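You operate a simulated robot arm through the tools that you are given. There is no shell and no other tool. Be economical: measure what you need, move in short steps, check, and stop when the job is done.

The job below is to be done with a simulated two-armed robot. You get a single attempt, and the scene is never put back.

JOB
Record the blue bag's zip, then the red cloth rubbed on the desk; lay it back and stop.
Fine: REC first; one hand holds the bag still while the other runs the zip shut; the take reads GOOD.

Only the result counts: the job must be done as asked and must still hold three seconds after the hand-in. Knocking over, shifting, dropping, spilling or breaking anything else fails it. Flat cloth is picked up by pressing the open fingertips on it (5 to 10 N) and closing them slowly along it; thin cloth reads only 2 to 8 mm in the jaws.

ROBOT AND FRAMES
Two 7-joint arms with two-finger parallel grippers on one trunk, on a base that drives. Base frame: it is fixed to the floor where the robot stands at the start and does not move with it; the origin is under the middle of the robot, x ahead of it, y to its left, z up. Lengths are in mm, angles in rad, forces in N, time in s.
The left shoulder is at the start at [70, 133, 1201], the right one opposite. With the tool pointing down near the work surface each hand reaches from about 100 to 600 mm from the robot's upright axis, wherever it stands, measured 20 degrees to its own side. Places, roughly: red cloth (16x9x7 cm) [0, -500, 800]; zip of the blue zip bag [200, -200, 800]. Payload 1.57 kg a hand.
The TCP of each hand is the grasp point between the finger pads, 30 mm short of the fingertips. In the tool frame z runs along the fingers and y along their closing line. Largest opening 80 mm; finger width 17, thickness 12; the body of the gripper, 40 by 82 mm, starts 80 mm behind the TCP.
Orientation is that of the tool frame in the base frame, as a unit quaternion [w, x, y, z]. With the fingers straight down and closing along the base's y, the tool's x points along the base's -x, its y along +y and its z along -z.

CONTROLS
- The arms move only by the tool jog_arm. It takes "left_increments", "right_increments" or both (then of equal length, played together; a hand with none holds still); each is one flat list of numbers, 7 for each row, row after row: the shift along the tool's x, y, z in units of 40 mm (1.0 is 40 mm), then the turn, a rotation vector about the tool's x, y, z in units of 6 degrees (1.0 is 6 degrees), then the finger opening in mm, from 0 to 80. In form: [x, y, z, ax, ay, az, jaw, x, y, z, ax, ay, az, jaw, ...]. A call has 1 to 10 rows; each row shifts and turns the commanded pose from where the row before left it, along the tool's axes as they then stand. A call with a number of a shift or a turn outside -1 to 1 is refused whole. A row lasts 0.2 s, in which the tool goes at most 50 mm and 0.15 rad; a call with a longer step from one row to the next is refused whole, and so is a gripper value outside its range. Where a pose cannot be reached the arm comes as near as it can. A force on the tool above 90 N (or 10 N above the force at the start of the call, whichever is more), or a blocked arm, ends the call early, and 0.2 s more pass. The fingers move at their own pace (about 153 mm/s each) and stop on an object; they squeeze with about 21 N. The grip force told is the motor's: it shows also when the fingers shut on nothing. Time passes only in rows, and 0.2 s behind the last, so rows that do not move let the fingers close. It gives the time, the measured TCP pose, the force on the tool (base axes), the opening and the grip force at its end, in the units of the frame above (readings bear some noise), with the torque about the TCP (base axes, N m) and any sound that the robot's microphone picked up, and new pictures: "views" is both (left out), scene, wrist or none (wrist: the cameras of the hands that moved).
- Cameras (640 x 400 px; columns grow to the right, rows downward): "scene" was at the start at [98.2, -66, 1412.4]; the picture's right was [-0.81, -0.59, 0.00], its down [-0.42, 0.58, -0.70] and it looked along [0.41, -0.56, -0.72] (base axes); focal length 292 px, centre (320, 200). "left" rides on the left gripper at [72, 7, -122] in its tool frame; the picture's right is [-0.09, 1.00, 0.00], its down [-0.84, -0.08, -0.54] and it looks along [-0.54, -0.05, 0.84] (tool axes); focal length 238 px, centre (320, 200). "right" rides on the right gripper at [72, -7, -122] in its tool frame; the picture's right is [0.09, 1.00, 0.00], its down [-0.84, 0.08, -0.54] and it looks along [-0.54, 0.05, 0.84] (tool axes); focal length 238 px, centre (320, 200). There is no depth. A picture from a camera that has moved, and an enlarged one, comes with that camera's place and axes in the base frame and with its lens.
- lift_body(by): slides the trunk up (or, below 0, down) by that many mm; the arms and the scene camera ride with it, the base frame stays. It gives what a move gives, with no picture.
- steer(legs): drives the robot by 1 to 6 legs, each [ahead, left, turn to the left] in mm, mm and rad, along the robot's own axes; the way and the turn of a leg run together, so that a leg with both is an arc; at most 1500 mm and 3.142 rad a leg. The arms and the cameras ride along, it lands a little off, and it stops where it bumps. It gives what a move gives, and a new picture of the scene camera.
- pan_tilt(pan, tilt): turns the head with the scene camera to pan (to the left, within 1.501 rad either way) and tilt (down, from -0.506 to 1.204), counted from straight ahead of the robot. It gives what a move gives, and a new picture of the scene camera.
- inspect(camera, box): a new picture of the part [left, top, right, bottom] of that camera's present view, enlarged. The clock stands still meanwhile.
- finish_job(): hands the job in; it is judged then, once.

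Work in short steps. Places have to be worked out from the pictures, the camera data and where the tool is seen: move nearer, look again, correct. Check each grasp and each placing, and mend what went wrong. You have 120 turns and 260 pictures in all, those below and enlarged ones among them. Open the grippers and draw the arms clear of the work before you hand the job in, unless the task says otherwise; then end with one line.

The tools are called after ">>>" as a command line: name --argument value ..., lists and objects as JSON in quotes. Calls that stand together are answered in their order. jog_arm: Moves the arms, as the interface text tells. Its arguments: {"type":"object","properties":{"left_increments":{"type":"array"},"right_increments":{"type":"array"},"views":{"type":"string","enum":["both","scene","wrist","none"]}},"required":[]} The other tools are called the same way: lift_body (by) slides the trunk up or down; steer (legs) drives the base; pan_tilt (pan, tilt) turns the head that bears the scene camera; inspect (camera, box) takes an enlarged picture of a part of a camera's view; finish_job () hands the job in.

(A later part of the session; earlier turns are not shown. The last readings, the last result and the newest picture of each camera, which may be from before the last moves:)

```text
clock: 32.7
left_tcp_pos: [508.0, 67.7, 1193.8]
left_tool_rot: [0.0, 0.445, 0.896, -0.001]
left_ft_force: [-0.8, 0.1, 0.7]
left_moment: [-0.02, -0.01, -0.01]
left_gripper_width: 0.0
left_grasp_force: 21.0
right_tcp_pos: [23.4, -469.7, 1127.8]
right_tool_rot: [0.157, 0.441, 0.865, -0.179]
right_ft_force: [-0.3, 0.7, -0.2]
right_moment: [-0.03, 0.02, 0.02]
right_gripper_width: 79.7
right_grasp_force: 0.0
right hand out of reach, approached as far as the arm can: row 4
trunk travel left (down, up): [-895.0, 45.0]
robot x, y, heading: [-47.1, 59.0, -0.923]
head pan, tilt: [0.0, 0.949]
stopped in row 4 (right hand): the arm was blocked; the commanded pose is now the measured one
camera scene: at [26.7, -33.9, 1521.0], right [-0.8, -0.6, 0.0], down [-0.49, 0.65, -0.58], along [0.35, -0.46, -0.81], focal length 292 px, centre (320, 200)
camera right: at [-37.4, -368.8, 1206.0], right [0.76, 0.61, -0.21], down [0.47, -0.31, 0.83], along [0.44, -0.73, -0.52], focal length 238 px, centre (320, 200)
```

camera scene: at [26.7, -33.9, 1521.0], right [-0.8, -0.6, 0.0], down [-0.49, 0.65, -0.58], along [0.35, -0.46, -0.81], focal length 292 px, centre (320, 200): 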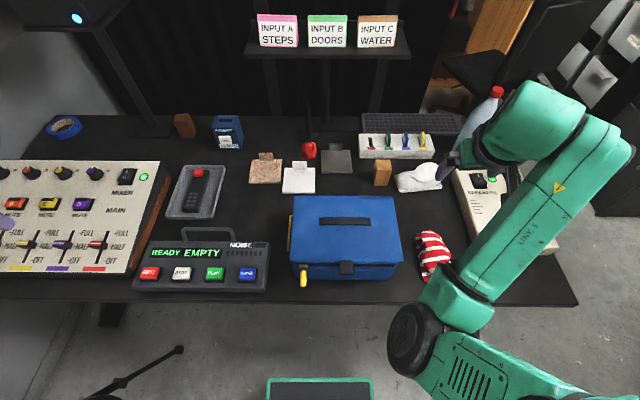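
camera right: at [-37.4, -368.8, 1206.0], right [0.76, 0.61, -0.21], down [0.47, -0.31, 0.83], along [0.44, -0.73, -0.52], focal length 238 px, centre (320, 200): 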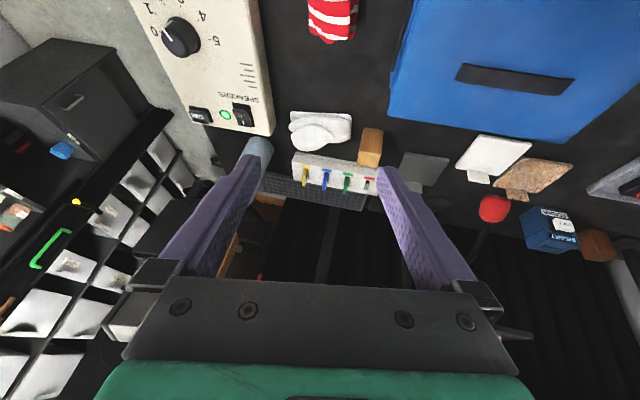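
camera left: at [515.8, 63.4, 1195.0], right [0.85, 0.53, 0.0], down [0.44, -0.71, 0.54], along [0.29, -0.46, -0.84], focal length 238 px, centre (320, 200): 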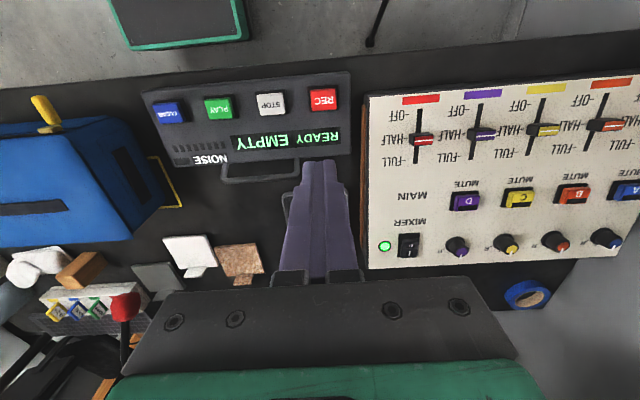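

That posture jams (elbow too low). I straighten the arm forward again and roll the hand so the elbow swings up and outward.

>>> jog_arm --right_increments '[-0.8, 0, 0, 0, 1, 0, 80, -0.8, 0, 0, 0, 1, 0, 80, -1, 0, 0, 0, 1, 0, 80, -1, 0, 0, 0, 0.6, 0, 80, -1, 0, 0, 0, 0, 0, 80]' --views "none"

>>> jog_arm --right_increments '[0, 0, 0, 1, 0, 0, 80, 0, 0, 0, 1, 0, 0, 80, 0, 0, 0, 1, 0, 0, 80, 0, 0, 0, 1, 0, 0, 80, 0, 0, 0, 1, 0, 0, 80, 0, 0, 0, 1, 0, 0, 80, 0, 0, 0, 1, 0, 0, 80, 0, 0, 0, 1, 0, 0, 80]' --views "scene"

```text
clock: 33.9
left_tcp_pos: [505.6, 64.7, 1194.9]
left_tool_rot: [0.0, 0.444, 0.896, 0.0]
left_ft_force: [-0.3, -0.3, -0.1]
left_moment: [0.06, -0.03, 0.01]
left_gripper_width: 0.0
left_grasp_force: 21.2
right_tcp_pos: [117.0, -599.3, 1166.9]
right_tool_rot: [-0.005, 0.467, 0.879, -0.091]
right_ft_force: [0.1, 0.5, -0.5]
right_moment: [0.04, 0.04, 0.0]
right_gripper_width: 79.9
right_grasp_force: 0.0
right hand out of reach, approached as far as the arm can: row 5
trunk travel left (down, up): [-895.0, 45.0]
robot x, y, heading: [-51.6, 65.1, -0.918]
head pan, tilt: [0.0, 0.949]
```

```text
clock: 35.7
left_tcp_pos: [507.1, 66.5, 1193.7]
left_tool_rot: [0.001, 0.445, 0.896, -0.002]
left_ft_force: [-0.1, 0.9, 0.2]
left_moment: [-0.03, 0.0, -0.01]
left_gripper_width: 0.0
left_grasp_force: 20.8
right_tcp_pos: [107.4, -572.5, 1157.3]
right_tool_rot: [-0.196, 0.422, 0.768, -0.441]
right_ft_force: [-0.5, 0.3, -0.2]
right_moment: [-0.02, -0.04, 0.0]
right_gripper_width: 80.0
right_grasp_force: 0.0
right hand out of reach, approached as far as the arm can: row 5, 6, 7, 8
trunk travel left (down, up): [-895.0, 45.0]
robot x, y, heading: [-45.8, 62.2, -0.921]
head pan, tilt: [0.0, 0.949]
camera scene: at [27.4, -34.8, 1520.9], right [-0.8, -0.6, 0.0], down [-0.49, 0.65, -0.58], along [0.35, -0.46, -0.81], focal length 292 px, centre (320, 200)
```

scene: 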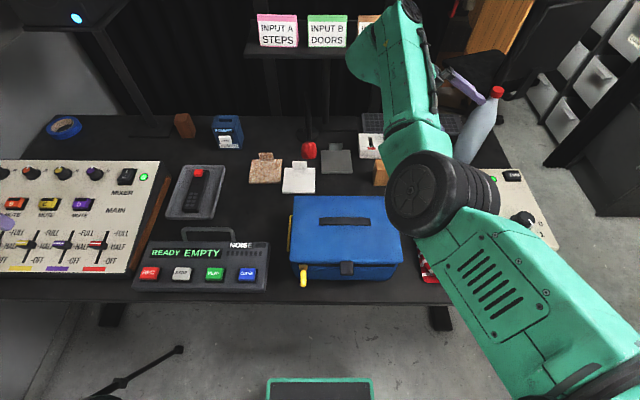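

The elbow swung up and right. I keep the roll and move the hand left to see if the elbow stays out.

>>> jog_arm --right_increments '[0.5, 0.59, -0.81, 0, 0, 0, 80, 0.5, 0.59, -0.81, 0, 0, 0, 80, 0.5, 0.59, -0.81, 0, 0, 0, 80, 0.5, 0.59, -0.81, 0, 0, 0, 80]' --views "scene"

```text
clock: 36.7
left_tcp_pos: [507.1, 67.8, 1192.8]
left_tool_rot: [0.0, 0.445, 0.896, -0.001]
left_ft_force: [0.3, 0.2, -0.8]
left_moment: [0.0, -0.01, -0.02]
left_gripper_width: 0.1
left_grasp_force: 21.6
right_tcp_pos: [149.8, -469.7, 1137.5]
right_tool_rot: [-0.195, 0.424, 0.767, -0.441]
right_ft_force: [-0.2, 0.1, 0.8]
right_moment: [0.0, 0.0, -0.03]
right_gripper_width: 80.0
right_grasp_force: 0.1
right hand out of reach, approached as far as the arm can: row 2, 3, 4
trunk travel left (down, up): [-895.0, 45.0]
robot x, y, heading: [-46.6, 61.0, -0.92]
head pan, tilt: [0.0, 0.949]
camera scene: at [27.0, -34.0, 1521.0], right [-0.8, -0.6, 0.0], down [-0.49, 0.65, -0.58], along [0.35, -0.46, -0.81], focal length 292 px, centre (320, 200)
```

scene: 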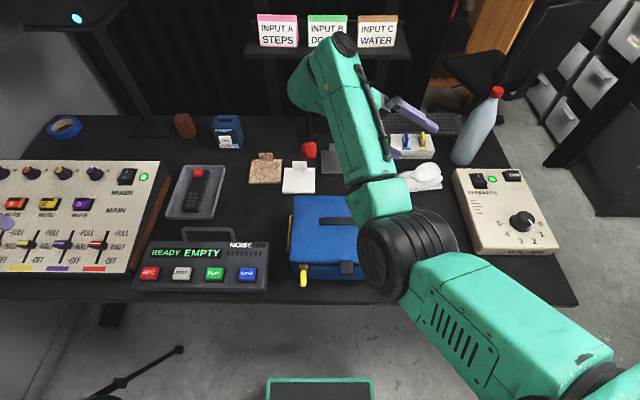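

Still inside. An elbow-low arm suits a hand pointing nearly forward, so I'll instead use a steep forward tilt: first unroll, then pitch the tool forward.

>>> jog_arm --right_increments '[-0.3, 0, 0, -0.96, 0, 0, 80, -0.3, 0, 0, -0.96, 0, 0, 80, -0.3, 0, 0, -0.96, 0, 0, 80, 0, 0, 0, -0.96, 0, 0, 80, 0, 0, 0, -0.96, 0, 0, 80, 0, 0, 0, -0.96, 0, 0, 80, 0, 0, 0, -0.96, 0, 0, 80, 0, 0, 0, -0.96, 0, 0, 80, 0, 0, 0, -0.96, 0, 0, 80, 0, 0, 0, -0.96, 0, 0, 80]' --views "none"

>>> jog_arm --right_increments '[0, 0, 0, 0, -1, 0, 80, 0, 0, 0, 0, -1, 0, 80, 0, 0, 0, 0, -1, 0, 80, 0, 0, 0, 0, -1, 0, 80, 0, 0, 0, 0, -1, 0, 80, 0, 0, 0, 0, -1, 0, 80, 0, 0, 0, 0, -1, 0, 80, 0, 0, 0, 0, -1, 0, 80, 0, 0, 0, 0, -1, 0, 80, 0, 0, 0, 0, -1, 0, 80]' --views "scene"

```text
clock: 38.9
left_tcp_pos: [507.0, 66.6, 1194.4]
left_tool_rot: [0.001, 0.444, 0.896, -0.001]
left_ft_force: [0.3, 0.0, 0.3]
left_moment: [0.02, 0.01, 0.03]
left_gripper_width: 0.1
left_grasp_force: 21.2
right_tcp_pos: [171.4, -498.2, 1141.5]
right_tool_rot: [0.032, 0.465, 0.884, -0.015]
right_ft_force: [0.1, 0.1, 0.1]
right_moment: [0.01, 0.0, -0.01]
right_gripper_width: 80.2
right_grasp_force: 0.1
trunk travel left (down, up): [-895.0, 45.0]
robot x, y, heading: [-48.4, 61.5, -0.924]
head pan, tilt: [0.0, 0.949]
```

```text
clock: 41.3
left_tcp_pos: [506.9, 66.5, 1192.5]
left_tool_rot: [0.0, 0.444, 0.896, -0.001]
left_ft_force: [-0.1, -0.1, 0.0]
left_moment: [0.0, 0.04, 0.0]
left_gripper_width: 0.0
left_grasp_force: 20.7
right_tcp_pos: [125.7, -541.9, 1161.7]
right_tool_rot: [0.34, 0.429, 0.794, -0.265]
right_ft_force: [0.0, 0.3, 0.1]
right_moment: [0.01, 0.03, -0.01]
right_gripper_width: 79.7
right_grasp_force: 0.1
right hand out of reach, approached as far as the arm can: row 8, 9, 10
trunk travel left (down, up): [-895.0, 45.0]
robot x, y, heading: [-49.6, 63.1, -0.921]
head pan, tilt: [0.0, 0.949]
stopped in row 10 (right hand): the arm was blocked; the commanded pose is now the measured one
camera scene: at [26.9, -35.2, 1520.9], right [-0.8, -0.6, 0.0], down [-0.49, 0.65, -0.58], along [0.35, -0.46, -0.81], focal length 292 px, centre (320, 200)
```

scene: 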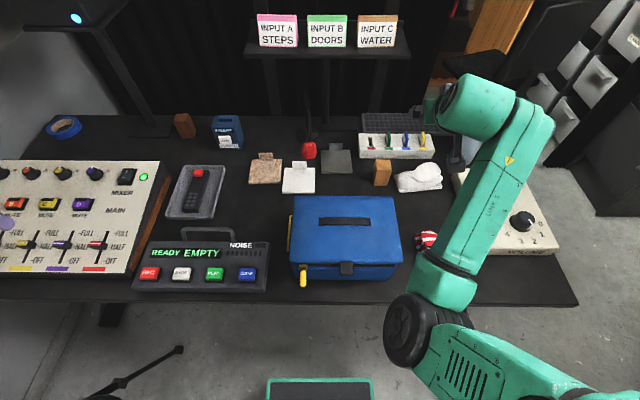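

At about 50° tilt the arm is only folded too much at this height; I lower the hand (it's over the desk at f 508, l -226, z 1160, clear of the bottle and box beneath).

>>> jog_arm --right_increments '[0.77, 0, 0.63, 0, 0, 0, 80, 0.77, 0, 0.63, 0, 0, 0, 80, 0.77, 0, 0.63, 0, 0, 0, 80]' --views "scene"

```text
clock: 42.0
left_tcp_pos: [508.1, 67.4, 1192.0]
left_tool_rot: [0.0, 0.444, 0.896, -0.001]
left_ft_force: [-0.1, 0.4, 0.1]
left_moment: [-0.02, -0.01, 0.02]
left_gripper_width: 0.0
left_grasp_force: 21.2
right_tcp_pos: [86.9, -586.1, 1139.3]
right_tool_rot: [0.337, 0.423, 0.77, -0.338]
right_ft_force: [0.2, 0.1, -0.4]
right_moment: [-0.01, -0.02, 0.0]
right_gripper_width: 80.0
right_grasp_force: 0.0
right hand out of reach, approached as far as the arm can: row 2, 3
trunk travel left (down, up): [-895.0, 45.0]
robot x, y, heading: [-49.4, 64.1, -0.925]
head pan, tilt: [0.0, 0.949]
stopped in row 3 (right hand): the arm was blocked; the commanded pose is now the measured one
camera scene: at [27.7, -34.5, 1520.9], right [-0.8, -0.6, 0.0], down [-0.49, 0.65, -0.58], along [0.35, -0.46, -0.81], focal length 292 px, centre (320, 200)
```

scene: 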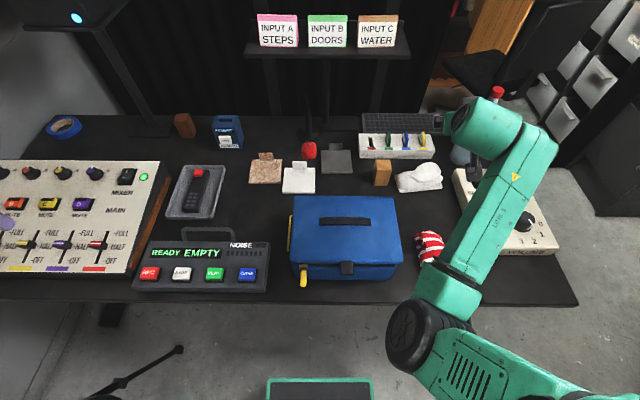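

Elbow-down doesn't work close in. From the start-like posture the opposite roll (fingers toward the left) should bring the elbow up instead, so I return the hand to the right first.

>>> jog_arm --right_increments '[0.2, -0.7, 0, 0, 1, 0, 80, 0.2, -0.7, 0, 0, 1, 0, 80, 0.3, -0.7, 0, 0, 1, 0, 80, 0.4, -0.7, 0, 0, 1, 0, 80, 0.5, -0.7, 0, 0, 1, 0, 80, 0.5, -0.7, 0, 0, 1, 0, 80, 0.5, -0.7, 0, 0, 1, 0, 80, 0.5, -0.7, 0, 0, 1, 0, 80]' --views "scene"

```text
clock: 43.8
left_tcp_pos: [505.5, 66.7, 1193.0]
left_tool_rot: [0.001, 0.445, 0.896, -0.001]
left_ft_force: [-0.2, 0.0, -0.6]
left_moment: [0.02, -0.02, -0.02]
left_gripper_width: 0.0
left_grasp_force: 21.3
right_tcp_pos: [-168.6, -590.4, 1131.3]
right_tool_rot: [-0.004, 0.522, 0.843, -0.133]
right_ft_force: [0.1, -0.2, -0.1]
right_moment: [-0.05, 0.01, 0.01]
right_gripper_width: 79.9
right_grasp_force: 0.1
trunk travel left (down, up): [-895.0, 45.0]
robot x, y, heading: [-51.2, 60.8, -0.921]
head pan, tilt: [0.0, 0.949]
camera scene: at [25.3, -36.1, 1520.9], right [-0.8, -0.6, 0.0], down [-0.49, 0.65, -0.58], along [0.35, -0.46, -0.81], focal length 292 px, centre (320, 200)
```

scene: 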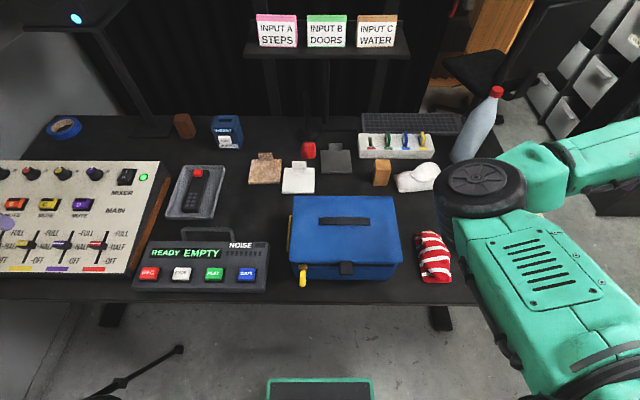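

The elbow hinge is upright again. Now I roll the fingers leftwards here.

>>> jog_arm --right_increments '[0, 0, 0, -1, 0, 0, 80, 0, 0, 0, -1, 0, 0, 80, 0, 0, 0, -1, 0, 0, 80, 0, 0, 0, -1, 0, 0, 80, 0, 0, 0, -1, 0, 0, 80, 0, 0, 0, -1, 0, 0, 80, 0, 0, 0, -1, 0, 0, 80, 0, 0, 0, -1, 0, 0, 80, 0, 0, 0, -1, 0, 0, 80, 0, 0, 0, -1, 0, 0, 80]' --views "scene"

```text
clock: 46.0
left_tcp_pos: [505.4, 65.9, 1193.4]
left_tool_rot: [0.0, 0.445, 0.895, 0.0]
left_ft_force: [-0.5, 0.1, 1.0]
left_moment: [0.01, -0.02, 0.02]
left_gripper_width: 0.2
left_grasp_force: 21.2
right_tcp_pos: [-169.8, -584.3, 1138.6]
right_tool_rot: [0.258, 0.454, 0.796, 0.306]
right_ft_force: [-0.6, 0.5, 0.4]
right_moment: [0.0, -0.02, 0.02]
right_gripper_width: 80.0
right_grasp_force: 0.1
right hand out of reach, approached as far as the arm can: row 10
trunk travel left (down, up): [-895.0, 45.0]
robot x, y, heading: [-49.0, 63.5, -0.924]
head pan, tilt: [0.0, 0.949]
camera scene: at [24.6, -35.4, 1521.0], right [-0.8, -0.6, 0.0], down [-0.49, 0.65, -0.58], along [0.35, -0.46, -0.81], focal length 292 px, centre (320, 200)
```

scene: 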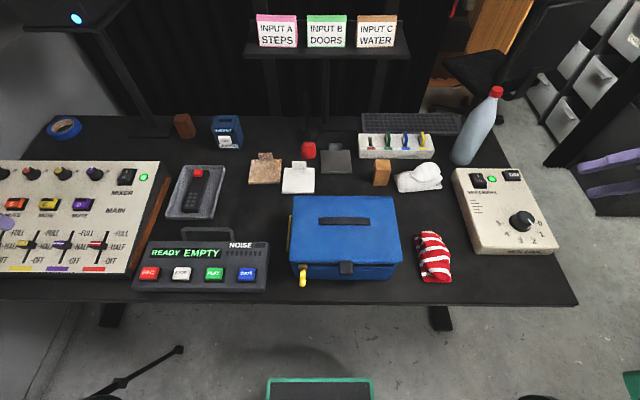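

The elbow has flipped outward – the arm now comes from the right side. I move the hand left and down and unroll it gradually.

>>> jog_arm --right_increments '[0, 0.2, 0.85, 0, 0, 0, 80, 0, 0.2, 0.85, 0, 0, 0, 80, 0, 0.5, 0.6, 1, 0, 0, 80, 0, 0.5, 0.6, 1, 0, 0, 80, 0, 0.6, 0.4, 1, 0, 0, 80, 0, 0.6, 0.2, 1, 0, 0, 80, 0, 0.5, 0, 1, 0, 0, 80, 0, 0.5, 0, 1, 0, 0, 80, 0, 0.5, 0, 1, 0, 0, 80]' --views "scene"

```text
clock: 48.0
left_tcp_pos: [507.6, 68.0, 1193.4]
left_tool_rot: [0.0, 0.444, 0.896, -0.001]
left_ft_force: [-0.5, -0.1, 0.2]
left_moment: [-0.03, -0.02, -0.01]
left_gripper_width: 0.0
left_grasp_force: 21.1
right_tcp_pos: [34.8, -480.0, 1113.1]
right_tool_rot: [0.071, 0.525, 0.848, 0.003]
right_ft_force: [0.4, 0.2, -0.4]
right_moment: [-0.05, 0.05, -0.01]
right_gripper_width: 80.2
right_grasp_force: 0.1
trunk travel left (down, up): [-895.0, 45.0]
robot x, y, heading: [-47.3, 64.4, -0.922]
head pan, tilt: [0.0, 0.949]
camera scene: at [27.3, -34.6, 1520.9], right [-0.8, -0.6, 0.0], down [-0.49, 0.65, -0.58], along [0.35, -0.46, -0.81], focal length 292 px, centre (320, 200)
```

scene: 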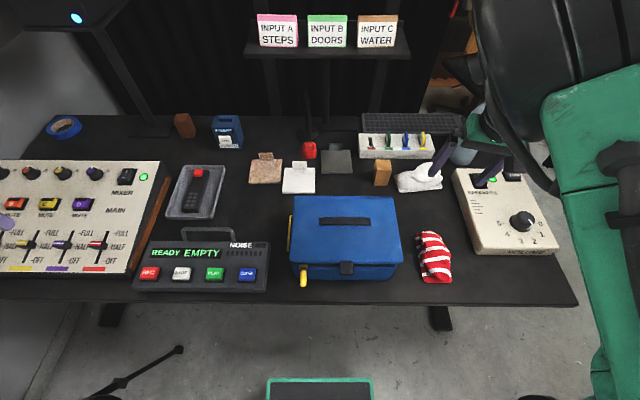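

The right arm is now in a good elbow-out posture. I raise the trunk 40 mm to avoid over-folding, then bring the right hand low with a 30° forward tilt in front of the bag's right part.

>>> lift_body --by 40

>>> jog_arm --right_increments '[0.6, 0, 0.6, 0, -0.8, -0.4, 80, 0.6, 0, 0.6, 0, -0.8, -0.4, 80, 0.5, 0, 0.8, 0, -0.8, -0.4, 80, 0.5, 0, 0.9, 0, -0.8, -0.4, 80, 0.5, 0, 0.9, -0.5, -0.5, 0, 80]' --views "both"

```text
clock: 48.9
left_tcp_pos: [506.4, 65.6, 1233.2]
left_tool_rot: [0.0, 0.444, 0.896, -0.001]
left_ft_force: [0.1, -0.2, -0.1]
left_moment: [0.0, 0.02, 0.02]
left_gripper_width: 0.0
left_grasp_force: 20.8
right_tcp_pos: [37.6, -480.1, 1156.0]
right_tool_rot: [0.075, 0.522, 0.85, 0.005]
right_ft_force: [0.1, 0.3, 0.4]
right_moment: [-0.05, 0.0, -0.01]
right_gripper_width: 80.0
right_grasp_force: 0.0
trunk travel left (down, up): [-935.0, 5.0]
robot x, y, heading: [-45.0, 64.4, -0.924]
head pan, tilt: [0.0, 0.949]
```

```text
clock: 50.1
left_tcp_pos: [506.3, 64.0, 1233.7]
left_tool_rot: [0.0, 0.444, 0.896, 0.0]
left_ft_force: [-0.1, 0.2, 0.1]
left_moment: [0.0, 0.0, 0.02]
left_gripper_width: 0.0
left_grasp_force: 20.8
right_tcp_pos: [-20.5, -493.4, 990.2]
right_tool_rot: [0.252, 0.427, 0.864, -0.083]
right_ft_force: [-0.2, -1.0, 0.0]
right_moment: [0.02, 0.01, 0.02]
right_gripper_width: 79.9
right_grasp_force: 0.0
right hand out of reach, approached as far as the arm can: row 1, 2, 3, 4
trunk travel left (down, up): [-935.0, 5.0]
robot x, y, heading: [-49.9, 68.4, -0.924]
head pan, tilt: [0.0, 0.949]
camera scene: at [26.0, -36.2, 1560.9], right [-0.8, -0.6, 0.0], down [-0.49, 0.65, -0.58], along [0.35, -0.46, -0.81], focal length 292 px, centre (320, 200)
camera right: at [-106.7, -405.1, 1058.3], right [0.73, 0.68, 0.03], down [0.29, -0.34, 0.89], along [0.62, -0.65, -0.45], focal length 238 px, centre (320, 200)
```

scene: 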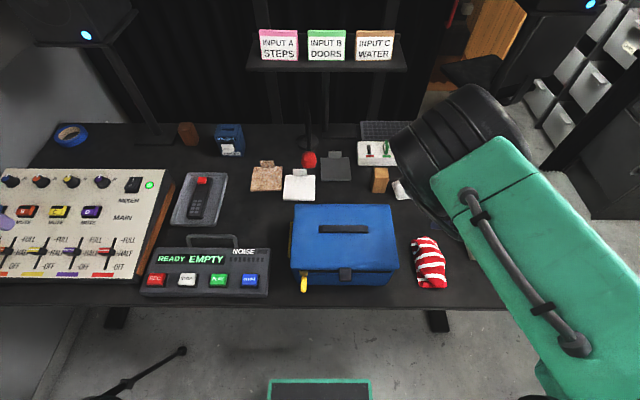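
right: 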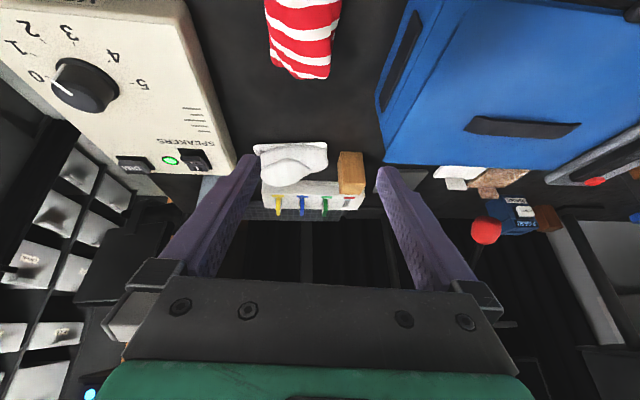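

>>> jog_arm --right_increments '[0.6, 0.3, 0.6, 0, 0, 0, 80, 0.8, 0.5, 0.3, 0, 0, 0, 80, 0.9, 0.5, 0.1, 0, 0, 0, 80, 0.9, 0.5, 0.1, 0, 0, 0, 80, 0.9, 0.5, 0, 0, 0, 0, 80]' --views "both"

```text
clock: 51.3
left_tcp_pos: [507.5, 66.8, 1233.8]
left_tool_rot: [0.0, 0.445, 0.896, -0.001]
left_ft_force: [-0.1, 0.4, 0.3]
left_moment: [-0.01, 0.01, -0.03]
left_gripper_width: 0.0
left_grasp_force: 20.7
right_tcp_pos: [-50.8, -422.4, 886.1]
right_tool_rot: [0.245, 0.427, 0.867, -0.071]
right_ft_force: [0.2, -0.4, -0.3]
right_moment: [0.02, 0.0, -0.01]
right_gripper_width: 80.1
right_grasp_force: 0.1
right hand out of reach, approached as far as the arm can: row 2, 3, 4, 5
trunk travel left (down, up): [-935.0, 5.0]
robot x, y, heading: [-50.8, 63.4, -0.923]
head pan, tilt: [0.0, 0.949]
camera scene: at [26.8, -35.3, 1560.9], right [-0.8, -0.6, 0.0], down [-0.49, 0.65, -0.58], along [0.35, -0.46, -0.81], focal length 292 px, centre (320, 200)
camera right: at [-138.5, -336.6, 956.7], right [0.72, 0.69, 0.04], down [0.29, -0.36, 0.88], along [0.62, -0.63, -0.47], focal length 238 px, centre (320, 200)
```

scene: 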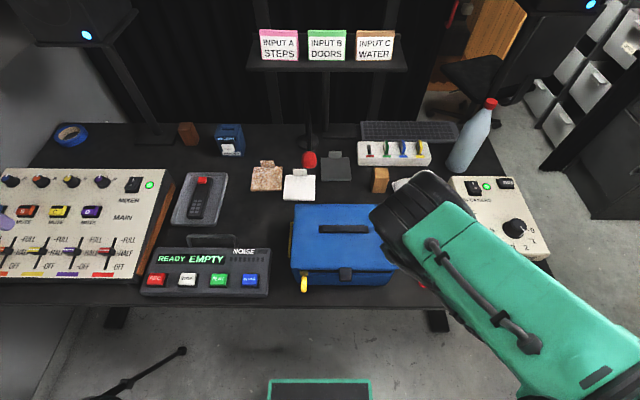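
right: 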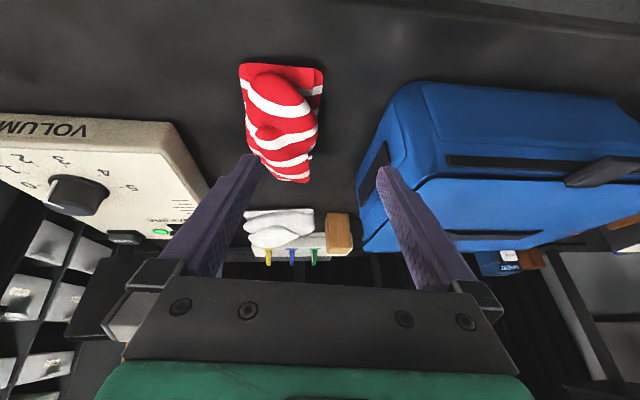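

The fold limit is still in the way; I back the base another 60 mm.

>>> steer --legs '[[-60, 0, 0]]'

>>> jog_arm --right_increments '[0, 1, 0, 0, 0, 0, 80, 0, 1, 0, 0, 0, 0, 80, 0, 1, 0, 0, 0, 0, 80, 0, 1, 0, 0, 0, 0, 80, 0, 1, 0, 0, 0, 0, 80, 0, 1, 0, 0, 0, 0, 80, 0, 1, 0, 0, 0, 0, 80]' --views "both"

```text
clock: 52.2
left_tcp_pos: [476.8, 105.3, 1228.5]
left_tool_rot: [-0.004, 0.445, 0.895, 0.002]
left_ft_force: [0.5, -0.1, -0.1]
left_moment: [0.05, 0.04, -0.01]
left_gripper_width: 0.0
left_grasp_force: 21.5
right_tcp_pos: [-83.7, -379.5, 882.9]
right_tool_rot: [0.241, 0.428, 0.869, -0.068]
right_ft_force: [-0.4, 0.1, -0.8]
right_moment: [0.04, 0.02, -0.02]
right_gripper_width: 80.0
right_grasp_force: 0.0
trunk travel left (down, up): [-935.0, 5.0]
robot x, y, heading: [-83.3, 112.3, -0.922]
head pan, tilt: [0.0, 0.949]
camera scene: at [-2.2, 2.9, 1559.8], right [-0.8, -0.6, 0.0], down [-0.49, 0.65, -0.58], along [0.35, -0.46, -0.82], focal length 292 px, centre (320, 200)
```

scene: 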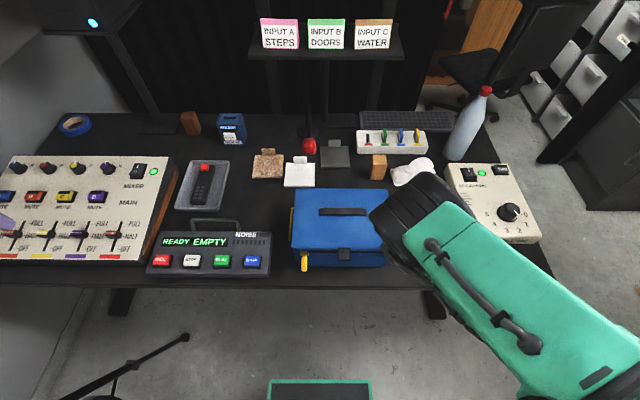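

```text
clock: 53.8
left_tcp_pos: [470.3, 114.9, 1232.9]
left_tool_rot: [0.001, 0.445, 0.896, -0.001]
left_ft_force: [-0.2, 0.0, 0.4]
left_moment: [-0.01, -0.03, 0.01]
left_gripper_width: 0.0
left_grasp_force: 20.7
right_tcp_pos: [-87.7, -374.6, 887.1]
right_tool_rot: [0.245, 0.426, 0.868, -0.07]
right_ft_force: [0.1, -0.5, 0.2]
right_moment: [-0.02, -0.02, -0.02]
right_gripper_width: 79.8
right_grasp_force: 0.0
right hand out of reach, approached as far as the arm can: row 1, 2, 3, 4, 5, 6, 7
trunk travel left (down, up): [-935.0, 5.0]
robot x, y, heading: [-82.6, 109.9, -0.929]
head pan, tilt: [0.0, 0.949]
camera scene: at [-10.1, 13.1, 1561.0], right [-0.8, -0.6, 0.0], down [-0.49, 0.65, -0.58], along [0.35, -0.46, -0.81], focal length 292 px, centre (320, 200)
camera right: at [-175.4, -288.6, 957.0], right [0.72, 0.69, 0.04], down [0.29, -0.36, 0.88], along [0.62, -0.63, -0.46], focal length 238 px, centre (320, 200)
```

scene: 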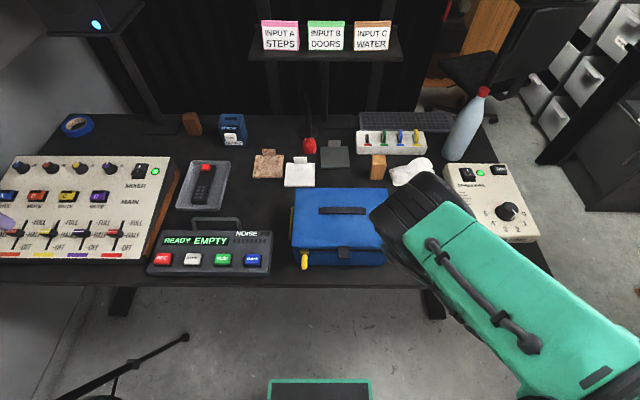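
right: 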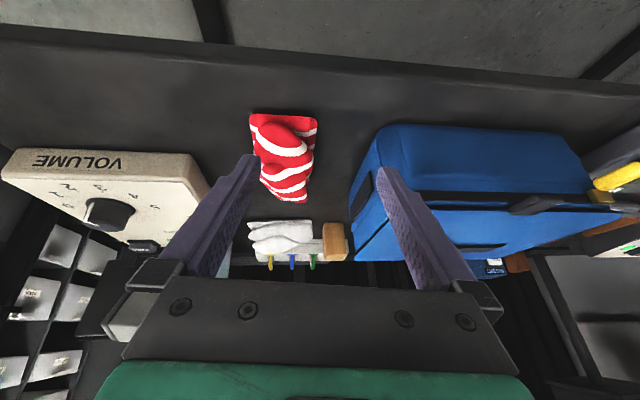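

I go forward and slightly up, over the bag top, and test the leftward travel there.

>>> jog_arm --right_increments '[-0.9, 0, 0, 0, 0, 0, 80, -0.9, 0, 0.1, 0, 0, 0, 80, -0.9, 0, 0.2, 0, 0, 0, 80, 0, 1, 0, 0, 0, 0, 80, 0, 1, 0, 0, 0, 0, 80, 0, 1, 0, 0, 0, 0, 80, 0, 1, 0, 0, 0, 0, 80, 0, 1, 0, 0, 0, 0, 80, 0, 1, 0, 0, 0, 0, 80]' --views "both"

```text
clock: 55.8
left_tcp_pos: [470.1, 112.1, 1233.7]
left_tool_rot: [-0.001, 0.445, 0.896, -0.001]
left_ft_force: [0.4, 0.9, 0.1]
left_moment: [0.0, 0.03, 0.02]
left_gripper_width: 0.4
left_grasp_force: 21.1
right_tcp_pos: [45.2, -454.9, 902.7]
right_tool_rot: [0.245, 0.428, 0.867, -0.07]
right_ft_force: [-0.2, 0.4, 0.1]
right_moment: [-0.02, 0.02, 0.03]
right_gripper_width: 79.7
right_grasp_force: 0.1
right hand out of reach, approached as far as the arm can: row 4, 5, 6, 7, 8, 9
trunk travel left (down, up): [-935.0, 5.0]
robot x, y, heading: [-82.8, 109.1, -0.924]
head pan, tilt: [0.0, 0.949]
camera scene: at [-9.7, 12.1, 1560.9], right [-0.8, -0.6, 0.0], down [-0.49, 0.65, -0.58], along [0.35, -0.46, -0.81], focal length 292 px, centre (320, 200)
camera right: at [-41.3, -369.5, 973.9], right [0.72, 0.69, 0.04], down [0.29, -0.36, 0.88], along [0.62, -0.63, -0.47], focal length 238 px, centre (320, 200)
```

scene: 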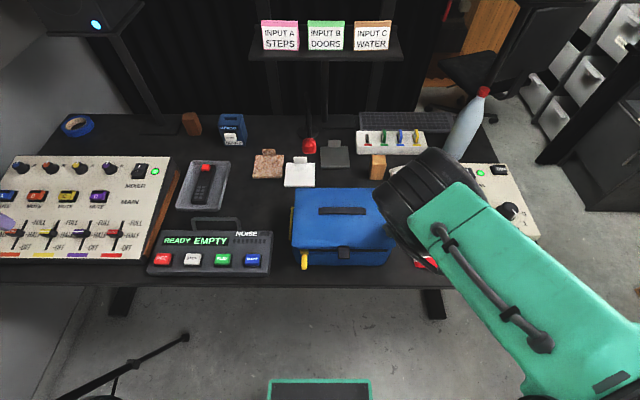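
right: 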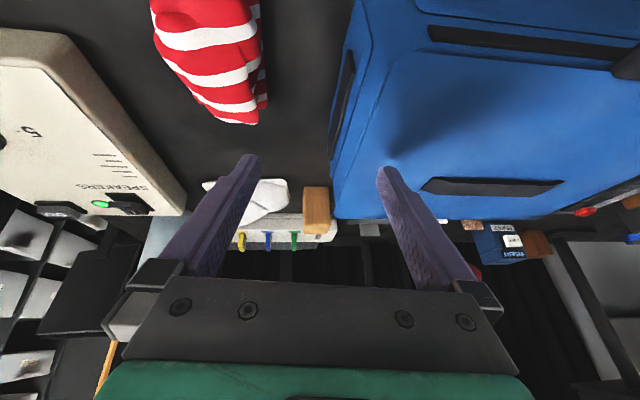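

Now it's not folding – probably a wrist limit. I test yawing counter-clockwise while moving left.

>>> jog_arm --right_increments '[0, 0.6, 0, 0, 0, -1, 80, 0, 0.6, 0, 0, 0, -1, 80, 0, 0.6, 0, 0, 0, -1, 80, 0, 0.6, 0, 0, 0, -1, 80]' --views "none"

```text
clock: 56.8
left_tcp_pos: [462.9, 126.3, 1237.2]
left_tool_rot: [0.006, 0.446, 0.895, -0.004]
left_ft_force: [-1.1, -0.2, 0.1]
left_moment: [0.0, -0.02, -0.01]
left_gripper_width: 0.0
left_grasp_force: 21.1
right_tcp_pos: [79.8, -449.7, 895.0]
right_tool_rot: [0.238, 0.235, 0.933, -0.13]
right_ft_force: [-10.8, -4.8, 86.5]
right_moment: [1.95, -1.71, -0.42]
right_gripper_width: 61.2
right_grasp_force: 0.1
right hand out of reach, approached as far as the arm can: row 1, 2, 3, 4
trunk travel left (down, up): [-935.0, 5.0]
robot x, y, heading: [-85.2, 112.3, -0.927]
head pan, tilt: [0.0, 0.949]
```

The fingers touched the bag top (86 N); I lift straight away.

>>> jog_arm --right_increments '[0, 0, -0.6, 0, 0, 0, 80, 0, 0, -0.9, 0, 0, 0, 80, 0, 0, -0.9, 0, 0, 0, 80]' --views "both"

```text
clock: 57.6
left_tcp_pos: [472.3, 110.6, 1231.1]
left_tool_rot: [0.0, 0.445, 0.896, -0.001]
left_ft_force: [0.6, -0.5, -0.3]
left_moment: [0.05, 0.01, -0.02]
left_gripper_width: 0.0
left_grasp_force: 20.4
right_tcp_pos: [49.1, -455.5, 905.0]
right_tool_rot: [0.22, 0.238, 0.939, -0.116]
right_ft_force: [0.0, 0.0, 0.1]
right_moment: [0.02, 0.02, 0.03]
right_gripper_width: 79.9
right_grasp_force: 0.1
right hand out of reach, approached as far as the arm can: row 1, 2, 3
trunk travel left (down, up): [-935.0, 5.0]
robot x, y, heading: [-80.5, 109.1, -0.928]
head pan, tilt: [0.0, 0.949]
camera scene: at [-8.1, 10.7, 1559.3], right [-0.8, -0.6, 0.0], down [-0.49, 0.65, -0.58], along [0.35, -0.46, -0.81], focal length 292 px, centre (320, 200)
camera right: at [-55.6, -395.9, 978.8], right [0.42, 0.89, -0.15], down [0.51, -0.09, 0.86], along [0.75, -0.44, -0.49], focal length 238 px, centre (320, 200)
```

scene: 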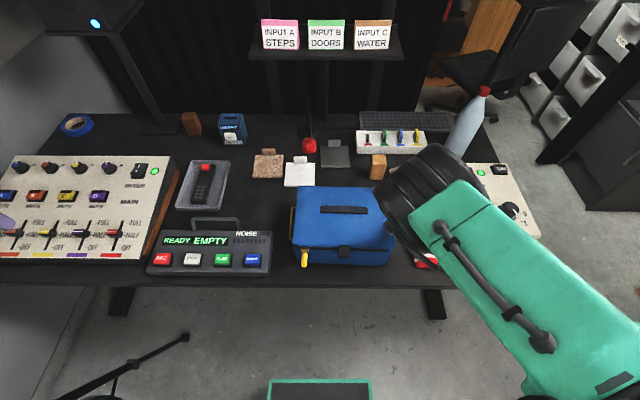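
right: 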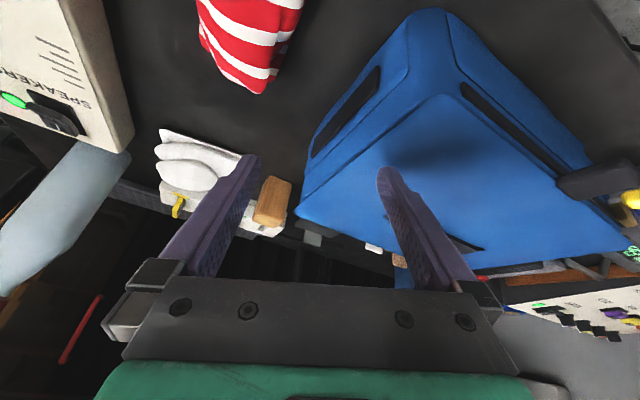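

Both "up" and "left" are limited here, i.e. the fold limit again. I unyaw and move forward first, then left, at safe height.

>>> jog_arm --right_increments '[-0.8, 0, 0, 0, 0, 1, 80, -0.8, 0, 0.2, 0, 0, 1, 80, -0.8, 0, 0.2, 0, 0, 1, 80, -0.6, 0, 0, 0, 0, 1, 80, 0, 0.8, 0, 0, 0, 0, 80, 0, 0.8, 0, 0, 0, 0, 80, 0, 0.8, 0, 0, 0, 0, 80]' --views "scene"

```text
clock: 59.2
left_tcp_pos: [469.4, 114.2, 1233.2]
left_tool_rot: [0.0, 0.445, 0.896, -0.001]
left_ft_force: [0.5, -0.5, -0.6]
left_moment: [0.0, 0.03, 0.0]
left_gripper_width: 0.1
left_grasp_force: 20.7
right_tcp_pos: [216.4, -469.4, 964.0]
right_tool_rot: [0.245, 0.427, 0.867, -0.07]
right_ft_force: [-1.3, -0.1, -1.0]
right_moment: [-0.01, 0.02, 0.02]
right_gripper_width: 79.8
right_grasp_force: 0.1
right hand out of reach, approached as far as the arm can: row 7
trunk travel left (down, up): [-935.0, 5.0]
robot x, y, heading: [-84.1, 109.7, -0.929]
head pan, tilt: [0.0, 0.949]
camera scene: at [-9.5, 12.1, 1560.9], right [-0.8, -0.6, 0.0], down [-0.49, 0.65, -0.58], along [0.35, -0.46, -0.81], focal length 292 px, centre (320, 200)
```

scene: 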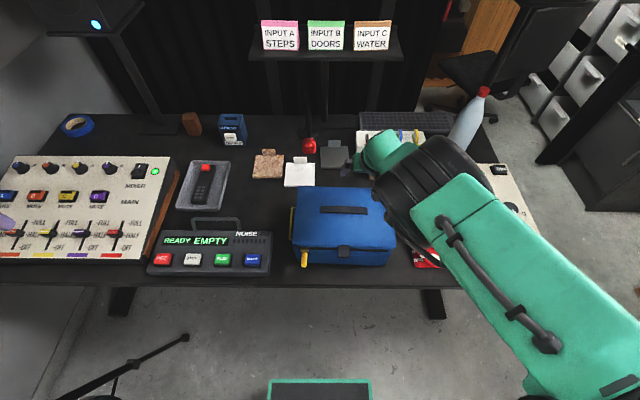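

I compare with the left arm, which is in its good posture, to see how its upper arm is rolled.

>>> pan_tilt --pan 1.1 --tilt 0.6

>>> pan_tilt --pan -1.1 --tilt 0.6

```text
clock: 60.6
left_tcp_pos: [471.1, 112.6, 1233.4]
left_tool_rot: [0.0, 0.445, 0.895, 0.0]
left_ft_force: [-0.6, 0.1, -0.2]
left_moment: [-0.01, 0.01, -0.01]
left_gripper_width: 0.0
left_grasp_force: 21.4
right_tcp_pos: [216.0, -469.3, 963.3]
right_tool_rot: [0.245, 0.427, 0.868, -0.069]
right_ft_force: [-0.3, 0.3, -0.2]
right_moment: [0.01, 0.01, 0.02]
right_gripper_width: 80.2
right_grasp_force: 0.0
trunk travel left (down, up): [-935.0, 5.0]
robot x, y, heading: [-83.2, 111.4, -0.922]
head pan, tilt: [1.1, 0.6]
camera scene: at [33.7, 85.6, 1589.3], right [0.17, -0.98, 0.0], down [-0.56, -0.1, -0.82], along [0.81, 0.14, -0.57], focal length 292 px, centre (320, 200)
```

scene: 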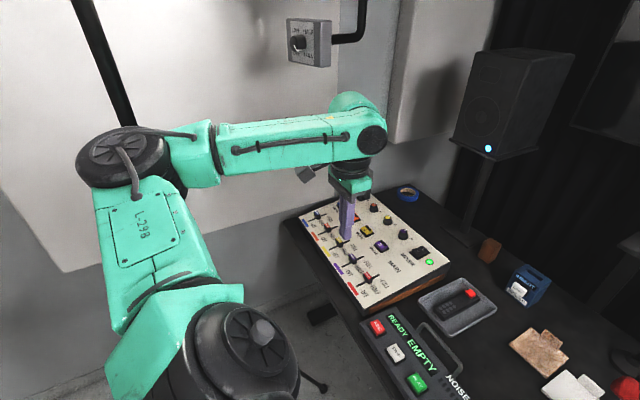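

```text
clock: 62.6
left_tcp_pos: [470.3, 113.2, 1233.1]
left_tool_rot: [0.0, 0.446, 0.895, -0.001]
left_ft_force: [0.1, 0.5, -0.4]
left_moment: [-0.01, 0.0, 0.01]
left_gripper_width: 0.0
left_grasp_force: 21.3
right_tcp_pos: [216.1, -467.9, 964.5]
right_tool_rot: [0.244, 0.428, 0.868, -0.069]
right_ft_force: [0.0, 0.7, -0.1]
right_moment: [-0.02, -0.02, -0.03]
right_gripper_width: 80.0
right_grasp_force: 0.1
trunk travel left (down, up): [-935.0, 5.0]
robot x, y, heading: [-82.4, 111.3, -0.925]
head pan, tilt: [-1.1, 0.6]
camera scene: at [-91.8, -9.2, 1589.3], right [-0.9, 0.44, 0.0], down [0.25, 0.51, -0.83], along [-0.36, -0.74, -0.56], focal length 292 px, centre (320, 200)
```

scene: 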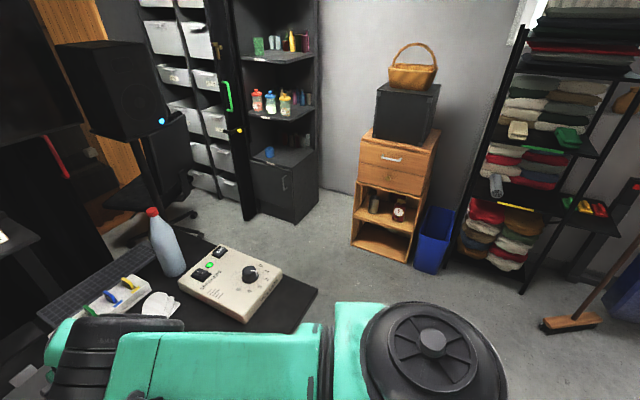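

The rolled-left state had the elbow truly out; unrolling too early lost it. I straighten the tilt, raise, and roll the fingers left again here, then will come in before unrolling.

>>> jog_arm --right_increments '[0, 0, -0.6, 0, 1, 0, 80, 0, 0, -0.6, 0, 1, 0, 80, 0, 0, -0.6, 0, 1, 0, 80, 0, -0.5, -0.4, -1, 1, 0, 80, 0, -0.5, -0.4, -1, 0.8, 0, 80, 0, -0.5, 0, -1, 0, 0, 80, 0, -0.5, 0, -1, 0, 0, 80, 0, -0.5, 0, -1, 0, 0, 80, 0, -0.5, 0, -1, 0, 0, 80, 0, -0.5, 0, -1, 0, 0, 80]' --views "none"

>>> jog_arm --right_increments '[0.5, 0, 0, -1, 0, 0, 80, 0.5, 0, 0, -1, 0, 0, 80, 0.5, 0, 0, -1, 0, 0, 80, 0.5, 0, 0, -1, 0, 0, 80, 0.5, 0, 0, -1, 0, 0, 80]' --views "none"

>>> pan_tilt --pan -0.5 --tilt 0.8

```text
clock: 64.8
left_tcp_pos: [468.7, 112.2, 1234.4]
left_tool_rot: [0.0, 0.445, 0.896, -0.001]
left_ft_force: [0.6, 0.5, 0.9]
left_moment: [0.02, -0.03, 0.0]
left_gripper_width: 0.0
left_grasp_force: 20.6
right_tcp_pos: [41.2, -477.4, 1065.2]
right_tool_rot: [0.173, 0.385, 0.832, 0.361]
right_ft_force: [-0.3, 0.0, 0.5]
right_moment: [0.06, -0.04, 0.0]
right_gripper_width: 80.2
right_grasp_force: 0.1
right hand out of reach, approached as far as the arm can: row 5, 7, 8, 9, 10
trunk travel left (down, up): [-935.0, 5.0]
robot x, y, heading: [-78.5, 108.7, -0.925]
head pan, tilt: [-1.1, 0.6]
```

```text
clock: 66.0
left_tcp_pos: [469.4, 112.5, 1232.4]
left_tool_rot: [0.001, 0.445, 0.895, -0.001]
left_ft_force: [-0.1, -0.1, -0.3]
left_moment: [-0.02, 0.0, 0.0]
left_gripper_width: 0.0
left_grasp_force: 21.5
right_tcp_pos: [-16.1, -409.1, 1062.2]
right_tool_rot: [0.267, 0.329, 0.71, 0.562]
right_ft_force: [-0.7, 1.0, 0.0]
right_moment: [0.01, 0.01, -0.02]
right_gripper_width: 79.7
right_grasp_force: 0.1
right hand out of reach, approached as far as the arm can: row 2
trunk travel left (down, up): [-935.0, 5.0]
robot x, y, heading: [-83.5, 110.1, -0.924]
head pan, tilt: [-1.1, 0.6]
```

```text
clock: 67.0
left_tcp_pos: [470.0, 114.3, 1232.7]
left_tool_rot: [0.0, 0.446, 0.895, -0.001]
left_ft_force: [-0.2, 0.3, -0.1]
left_moment: [0.01, 0.01, -0.01]
left_gripper_width: 0.0
left_grasp_force: 21.6
right_tcp_pos: [-15.9, -409.8, 1061.0]
right_tool_rot: [0.266, 0.329, 0.711, 0.562]
right_ft_force: [0.2, -0.1, -0.4]
right_moment: [0.02, -0.02, 0.01]
right_gripper_width: 80.1
right_grasp_force: 0.0
trunk travel left (down, up): [-935.0, 5.0]
robot x, y, heading: [-79.5, 107.8, -0.923]
head pan, tilt: [-0.499, 0.799]
camera scene: at [-41.5, -9.5, 1572.5], right [-0.99, -0.15, 0.0], down [-0.11, 0.71, -0.7], along [0.1, -0.69, -0.72], focal length 292 px, centre (320, 200)
```

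scene: 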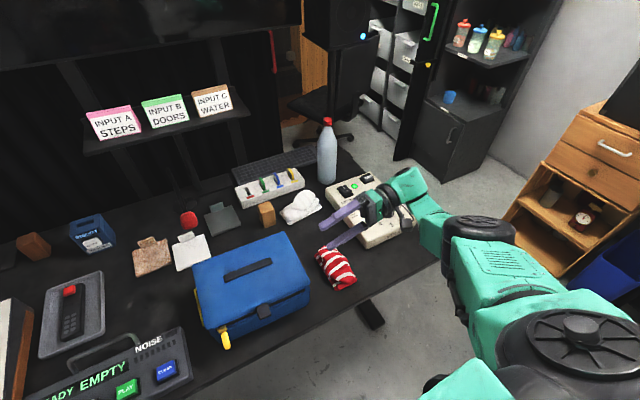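

The elbow is now out to the right with the forearm reaching inward. I unroll about the wrist (keeping it in place) so only the wrist joints move.

>>> jog_arm --right_increments '[0, -0.5, 0, 1, 0, 0, 80, 0, -0.5, 0, 1, 0, 0, 80, 0, -0.5, 0, 1, 0, 0, 80, 0, -0.5, 0, 1, 0, 0, 80, 0, -0.5, 0, 1, 0, 0, 80, 0, -0.5, 0, 1, 0, 0, 80, 0, -0.5, 0, 1, 0, 0, 80, 0, -0.5, 0, 1, 0, 0, 80, 0, -0.5, 0, 1, 0, 0, 80, 0, -0.5, 0, 1, 0, 0, 80]' --views "scene"

```text
clock: 69.2
left_tcp_pos: [469.9, 113.0, 1232.9]
left_tool_rot: [-0.001, 0.445, 0.896, -0.001]
left_ft_force: [0.4, 0.3, -0.1]
left_moment: [-0.02, 0.02, 0.02]
left_gripper_width: 0.2
left_grasp_force: 20.7
right_tcp_pos: [-134.0, -495.9, 895.8]
right_tool_rot: [0.066, 0.418, 0.897, 0.131]
right_ft_force: [0.3, -0.1, -0.3]
right_moment: [0.0, 0.02, 0.0]
right_gripper_width: 79.9
right_grasp_force: 0.1
right hand out of reach, approached as far as the arm can: row 1, 3, 5, 7, 9
trunk travel left (down, up): [-935.0, 5.0]
robot x, y, heading: [-85.8, 111.5, -0.921]
head pan, tilt: [-0.499, 0.799]
camera scene: at [-41.6, -9.6, 1572.4], right [-0.99, -0.15, 0.0], down [-0.11, 0.71, -0.7], along [0.1, -0.69, -0.72], focal length 292 px, centre (320, 200)
```

scene: 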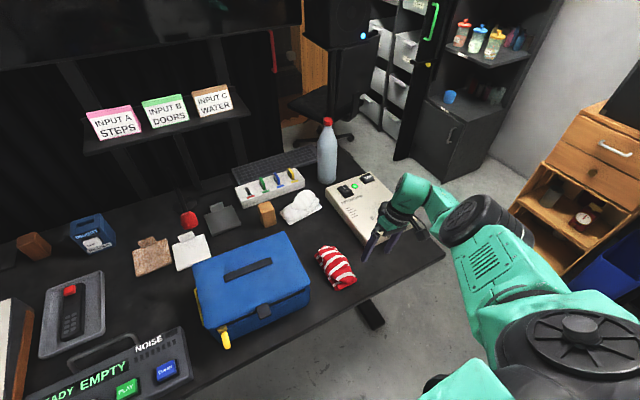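

Success: elbow out, tool nearly down at (f 315, l -406, z 896). I finish the unroll, tilt forward 30°, back to f≈262 and start moving left.

>>> jog_arm --right_increments '[0.4, 0, 0, 0.95, 0, 0, 80, 0.4, 0, 0, 0.95, -0.5, 0, 80, 0.4, 0, 0, 0.9, -1, 0, 80, 0, 0.5, 0, 0, -1, 0, 80, 0, 0.8, 0, 0, -1, 0, 80, 0, 0.8, 0, 0, -1, 0, 80, 0, 0.8, 0, 0, -0.5, 0, 80, 0, 0.8, 0, 0, 0, 0, 80]' --views "scene"

```text
clock: 71.0
left_tcp_pos: [471.6, 112.5, 1232.5]
left_tool_rot: [0.0, 0.445, 0.895, -0.001]
left_ft_force: [0.2, -0.2, 0.4]
left_moment: [0.01, 0.03, -0.01]
left_gripper_width: 0.1
left_grasp_force: 21.1
right_tcp_pos: [-193.1, -460.7, 778.7]
right_tool_rot: [0.235, 0.427, 0.873, 0.009]
right_ft_force: [0.5, -0.1, 0.0]
right_moment: [0.01, 0.01, 0.0]
right_gripper_width: 80.1
right_grasp_force: 0.0
right hand out of reach, approached as far as the arm can: row 1, 2, 3, 4, 5, 6, 7, 8
trunk travel left (down, up): [-935.0, 5.0]
robot x, y, heading: [-87.4, 113.4, -0.928]
head pan, tilt: [-0.499, 0.799]
camera scene: at [-40.0, -10.3, 1572.3], right [-0.99, -0.15, 0.0], down [-0.11, 0.71, -0.7], along [0.1, -0.69, -0.72], focal length 292 px, centre (320, 200)
```

scene: 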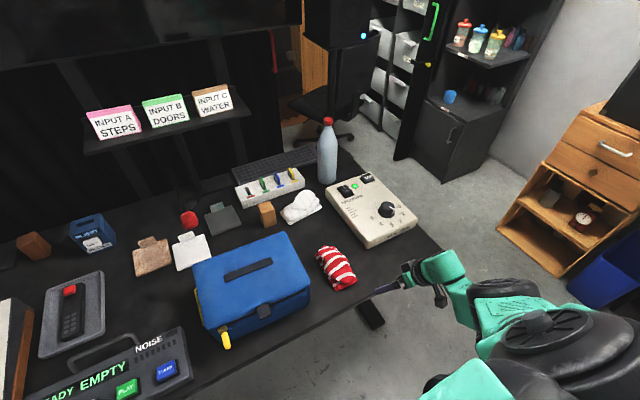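

The hand sagged to z 779 near the desk edge; I raise it gently with small steps and see what the arm allows.

>>> jog_arm --right_increments '[0.15, 0, -0.3, 0, 0, 0, 80, 0.15, 0, -0.3, 0, 0, 0, 80, 0, 0, -0.4, 0, 0, 0, 80, 0, 0, -0.4, 0, 0, 0, 80, 0, 0, -0.4, 0, 0, 0, 80, 0, 0, -0.4, 0, 0, 0, 80]' --views "none"

>>> jog_arm --right_increments '[0, 0.4, 0, 0, 0, 0, 80, 0, 0.4, 0, 0, 0, 0, 80, 0, 0.4, 0, 0, 0, 0, 80, 0, 0.4, 0, 0, 0, 0, 80]' --views "scene"

```text
clock: 72.4
left_tcp_pos: [470.6, 114.0, 1233.2]
left_tool_rot: [0.0, 0.446, 0.895, -0.001]
left_ft_force: [0.0, 0.2, 0.5]
left_moment: [0.04, 0.0, -0.01]
left_gripper_width: 0.1
left_grasp_force: 20.7
right_tcp_pos: [-251.5, -475.8, 809.2]
right_tool_rot: [0.236, 0.428, 0.872, 0.01]
right_ft_force: [1.0, -0.3, 0.4]
right_moment: [0.0, -0.01, 0.0]
right_gripper_width: 80.0
right_grasp_force: 0.0
right hand out of reach, approached as far as the arm can: row 1, 2, 3, 4, 5, 6
trunk travel left (down, up): [-935.0, 5.0]
robot x, y, heading: [-83.4, 111.6, -0.921]
head pan, tilt: [-0.499, 0.799]
```

```text
clock: 73.4
left_tcp_pos: [472.4, 112.3, 1233.3]
left_tool_rot: [-0.001, 0.445, 0.895, 0.0]
left_ft_force: [0.1, 0.0, 0.1]
left_moment: [0.02, -0.01, -0.01]
left_gripper_width: 0.0
left_grasp_force: 20.4
right_tcp_pos: [-212.8, -466.7, 790.5]
right_tool_rot: [0.235, 0.428, 0.873, 0.008]
right_ft_force: [0.0, 0.0, 0.8]
right_moment: [0.01, -0.01, 0.0]
right_gripper_width: 79.9
right_grasp_force: 0.0
right hand out of reach, approached as far as the arm can: row 1, 2, 3, 4
trunk travel left (down, up): [-935.0, 5.0]
robot x, y, heading: [-85.5, 106.9, -0.925]
head pan, tilt: [-0.499, 0.799]
camera scene: at [-41.1, -9.5, 1572.4], right [-0.99, -0.15, 0.0], down [-0.11, 0.71, -0.7], along [0.1, -0.69, -0.72], focal length 292 px, centre (320, 200)
```

scene: 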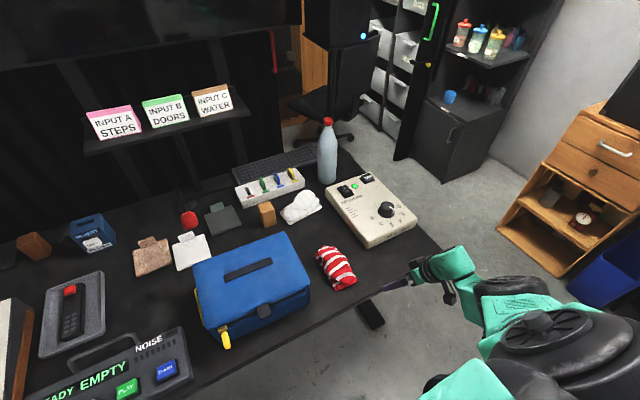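

Elbow-out doesn't give access either; but the elbow-up posture reached the bag top and right side well. New plan: left hand runs the zip, right hand holds the bag top in elbow-up posture. I reverse the wrist unroll to get back there.

>>> jog_arm --right_increments '[0.2, 0, -0.3, 0, 1, 0, 80, 0.2, 0, -0.3, 0, 1, 0, 80, 0.1, 0, -0.3, 0, 1, 0, 80, 0, 0.4, 0, -1, 1, 0, 80, 0, 0.5, 0, -1, 0.5, 0, 80, 0, 0.5, 0, -1, 0, 0, 80, 0, 0.5, 0, -1, 0, 0, 80, 0, 0.5, 0, -1, 0, 0, 80, 0, 0.5, 0, -1, 0, 0, 80, 0, 0.5, 0, -1, 0, 0, 80]' --views "scene"

```text
clock: 75.6
left_tcp_pos: [472.2, 113.3, 1231.5]
left_tool_rot: [-0.001, 0.445, 0.895, -0.001]
left_ft_force: [0.8, 0.1, 0.0]
left_moment: [-0.03, 0.04, 0.02]
left_gripper_width: 0.0
left_grasp_force: 20.7
right_tcp_pos: [-166.5, -367.6, 877.6]
right_tool_rot: [0.18, 0.37, 0.822, 0.392]
right_ft_force: [0.3, -0.6, -0.4]
right_moment: [0.0, 0.0, 0.01]
right_gripper_width: 79.8
right_grasp_force: 0.1
right hand out of reach, approached as far as the arm can: row 1, 2, 4, 5, 7, 9
trunk travel left (down, up): [-935.0, 5.0]
robot x, y, heading: [-81.4, 109.8, -0.922]
head pan, tilt: [-0.499, 0.799]
camera scene: at [-40.5, -9.6, 1572.4], right [-0.99, -0.15, 0.0], down [-0.11, 0.71, -0.7], along [0.1, -0.69, -0.72], focal length 292 px, centre (320, 200)
```

scene: 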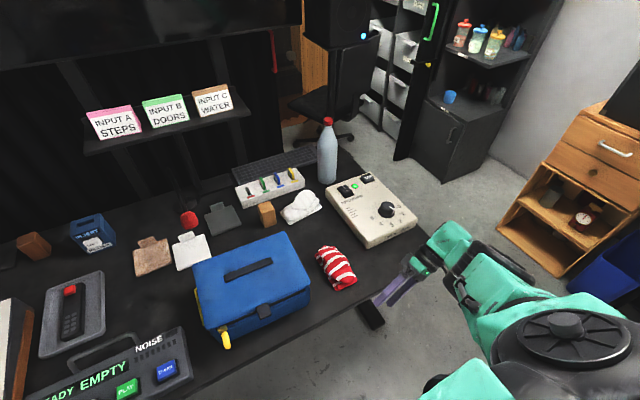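

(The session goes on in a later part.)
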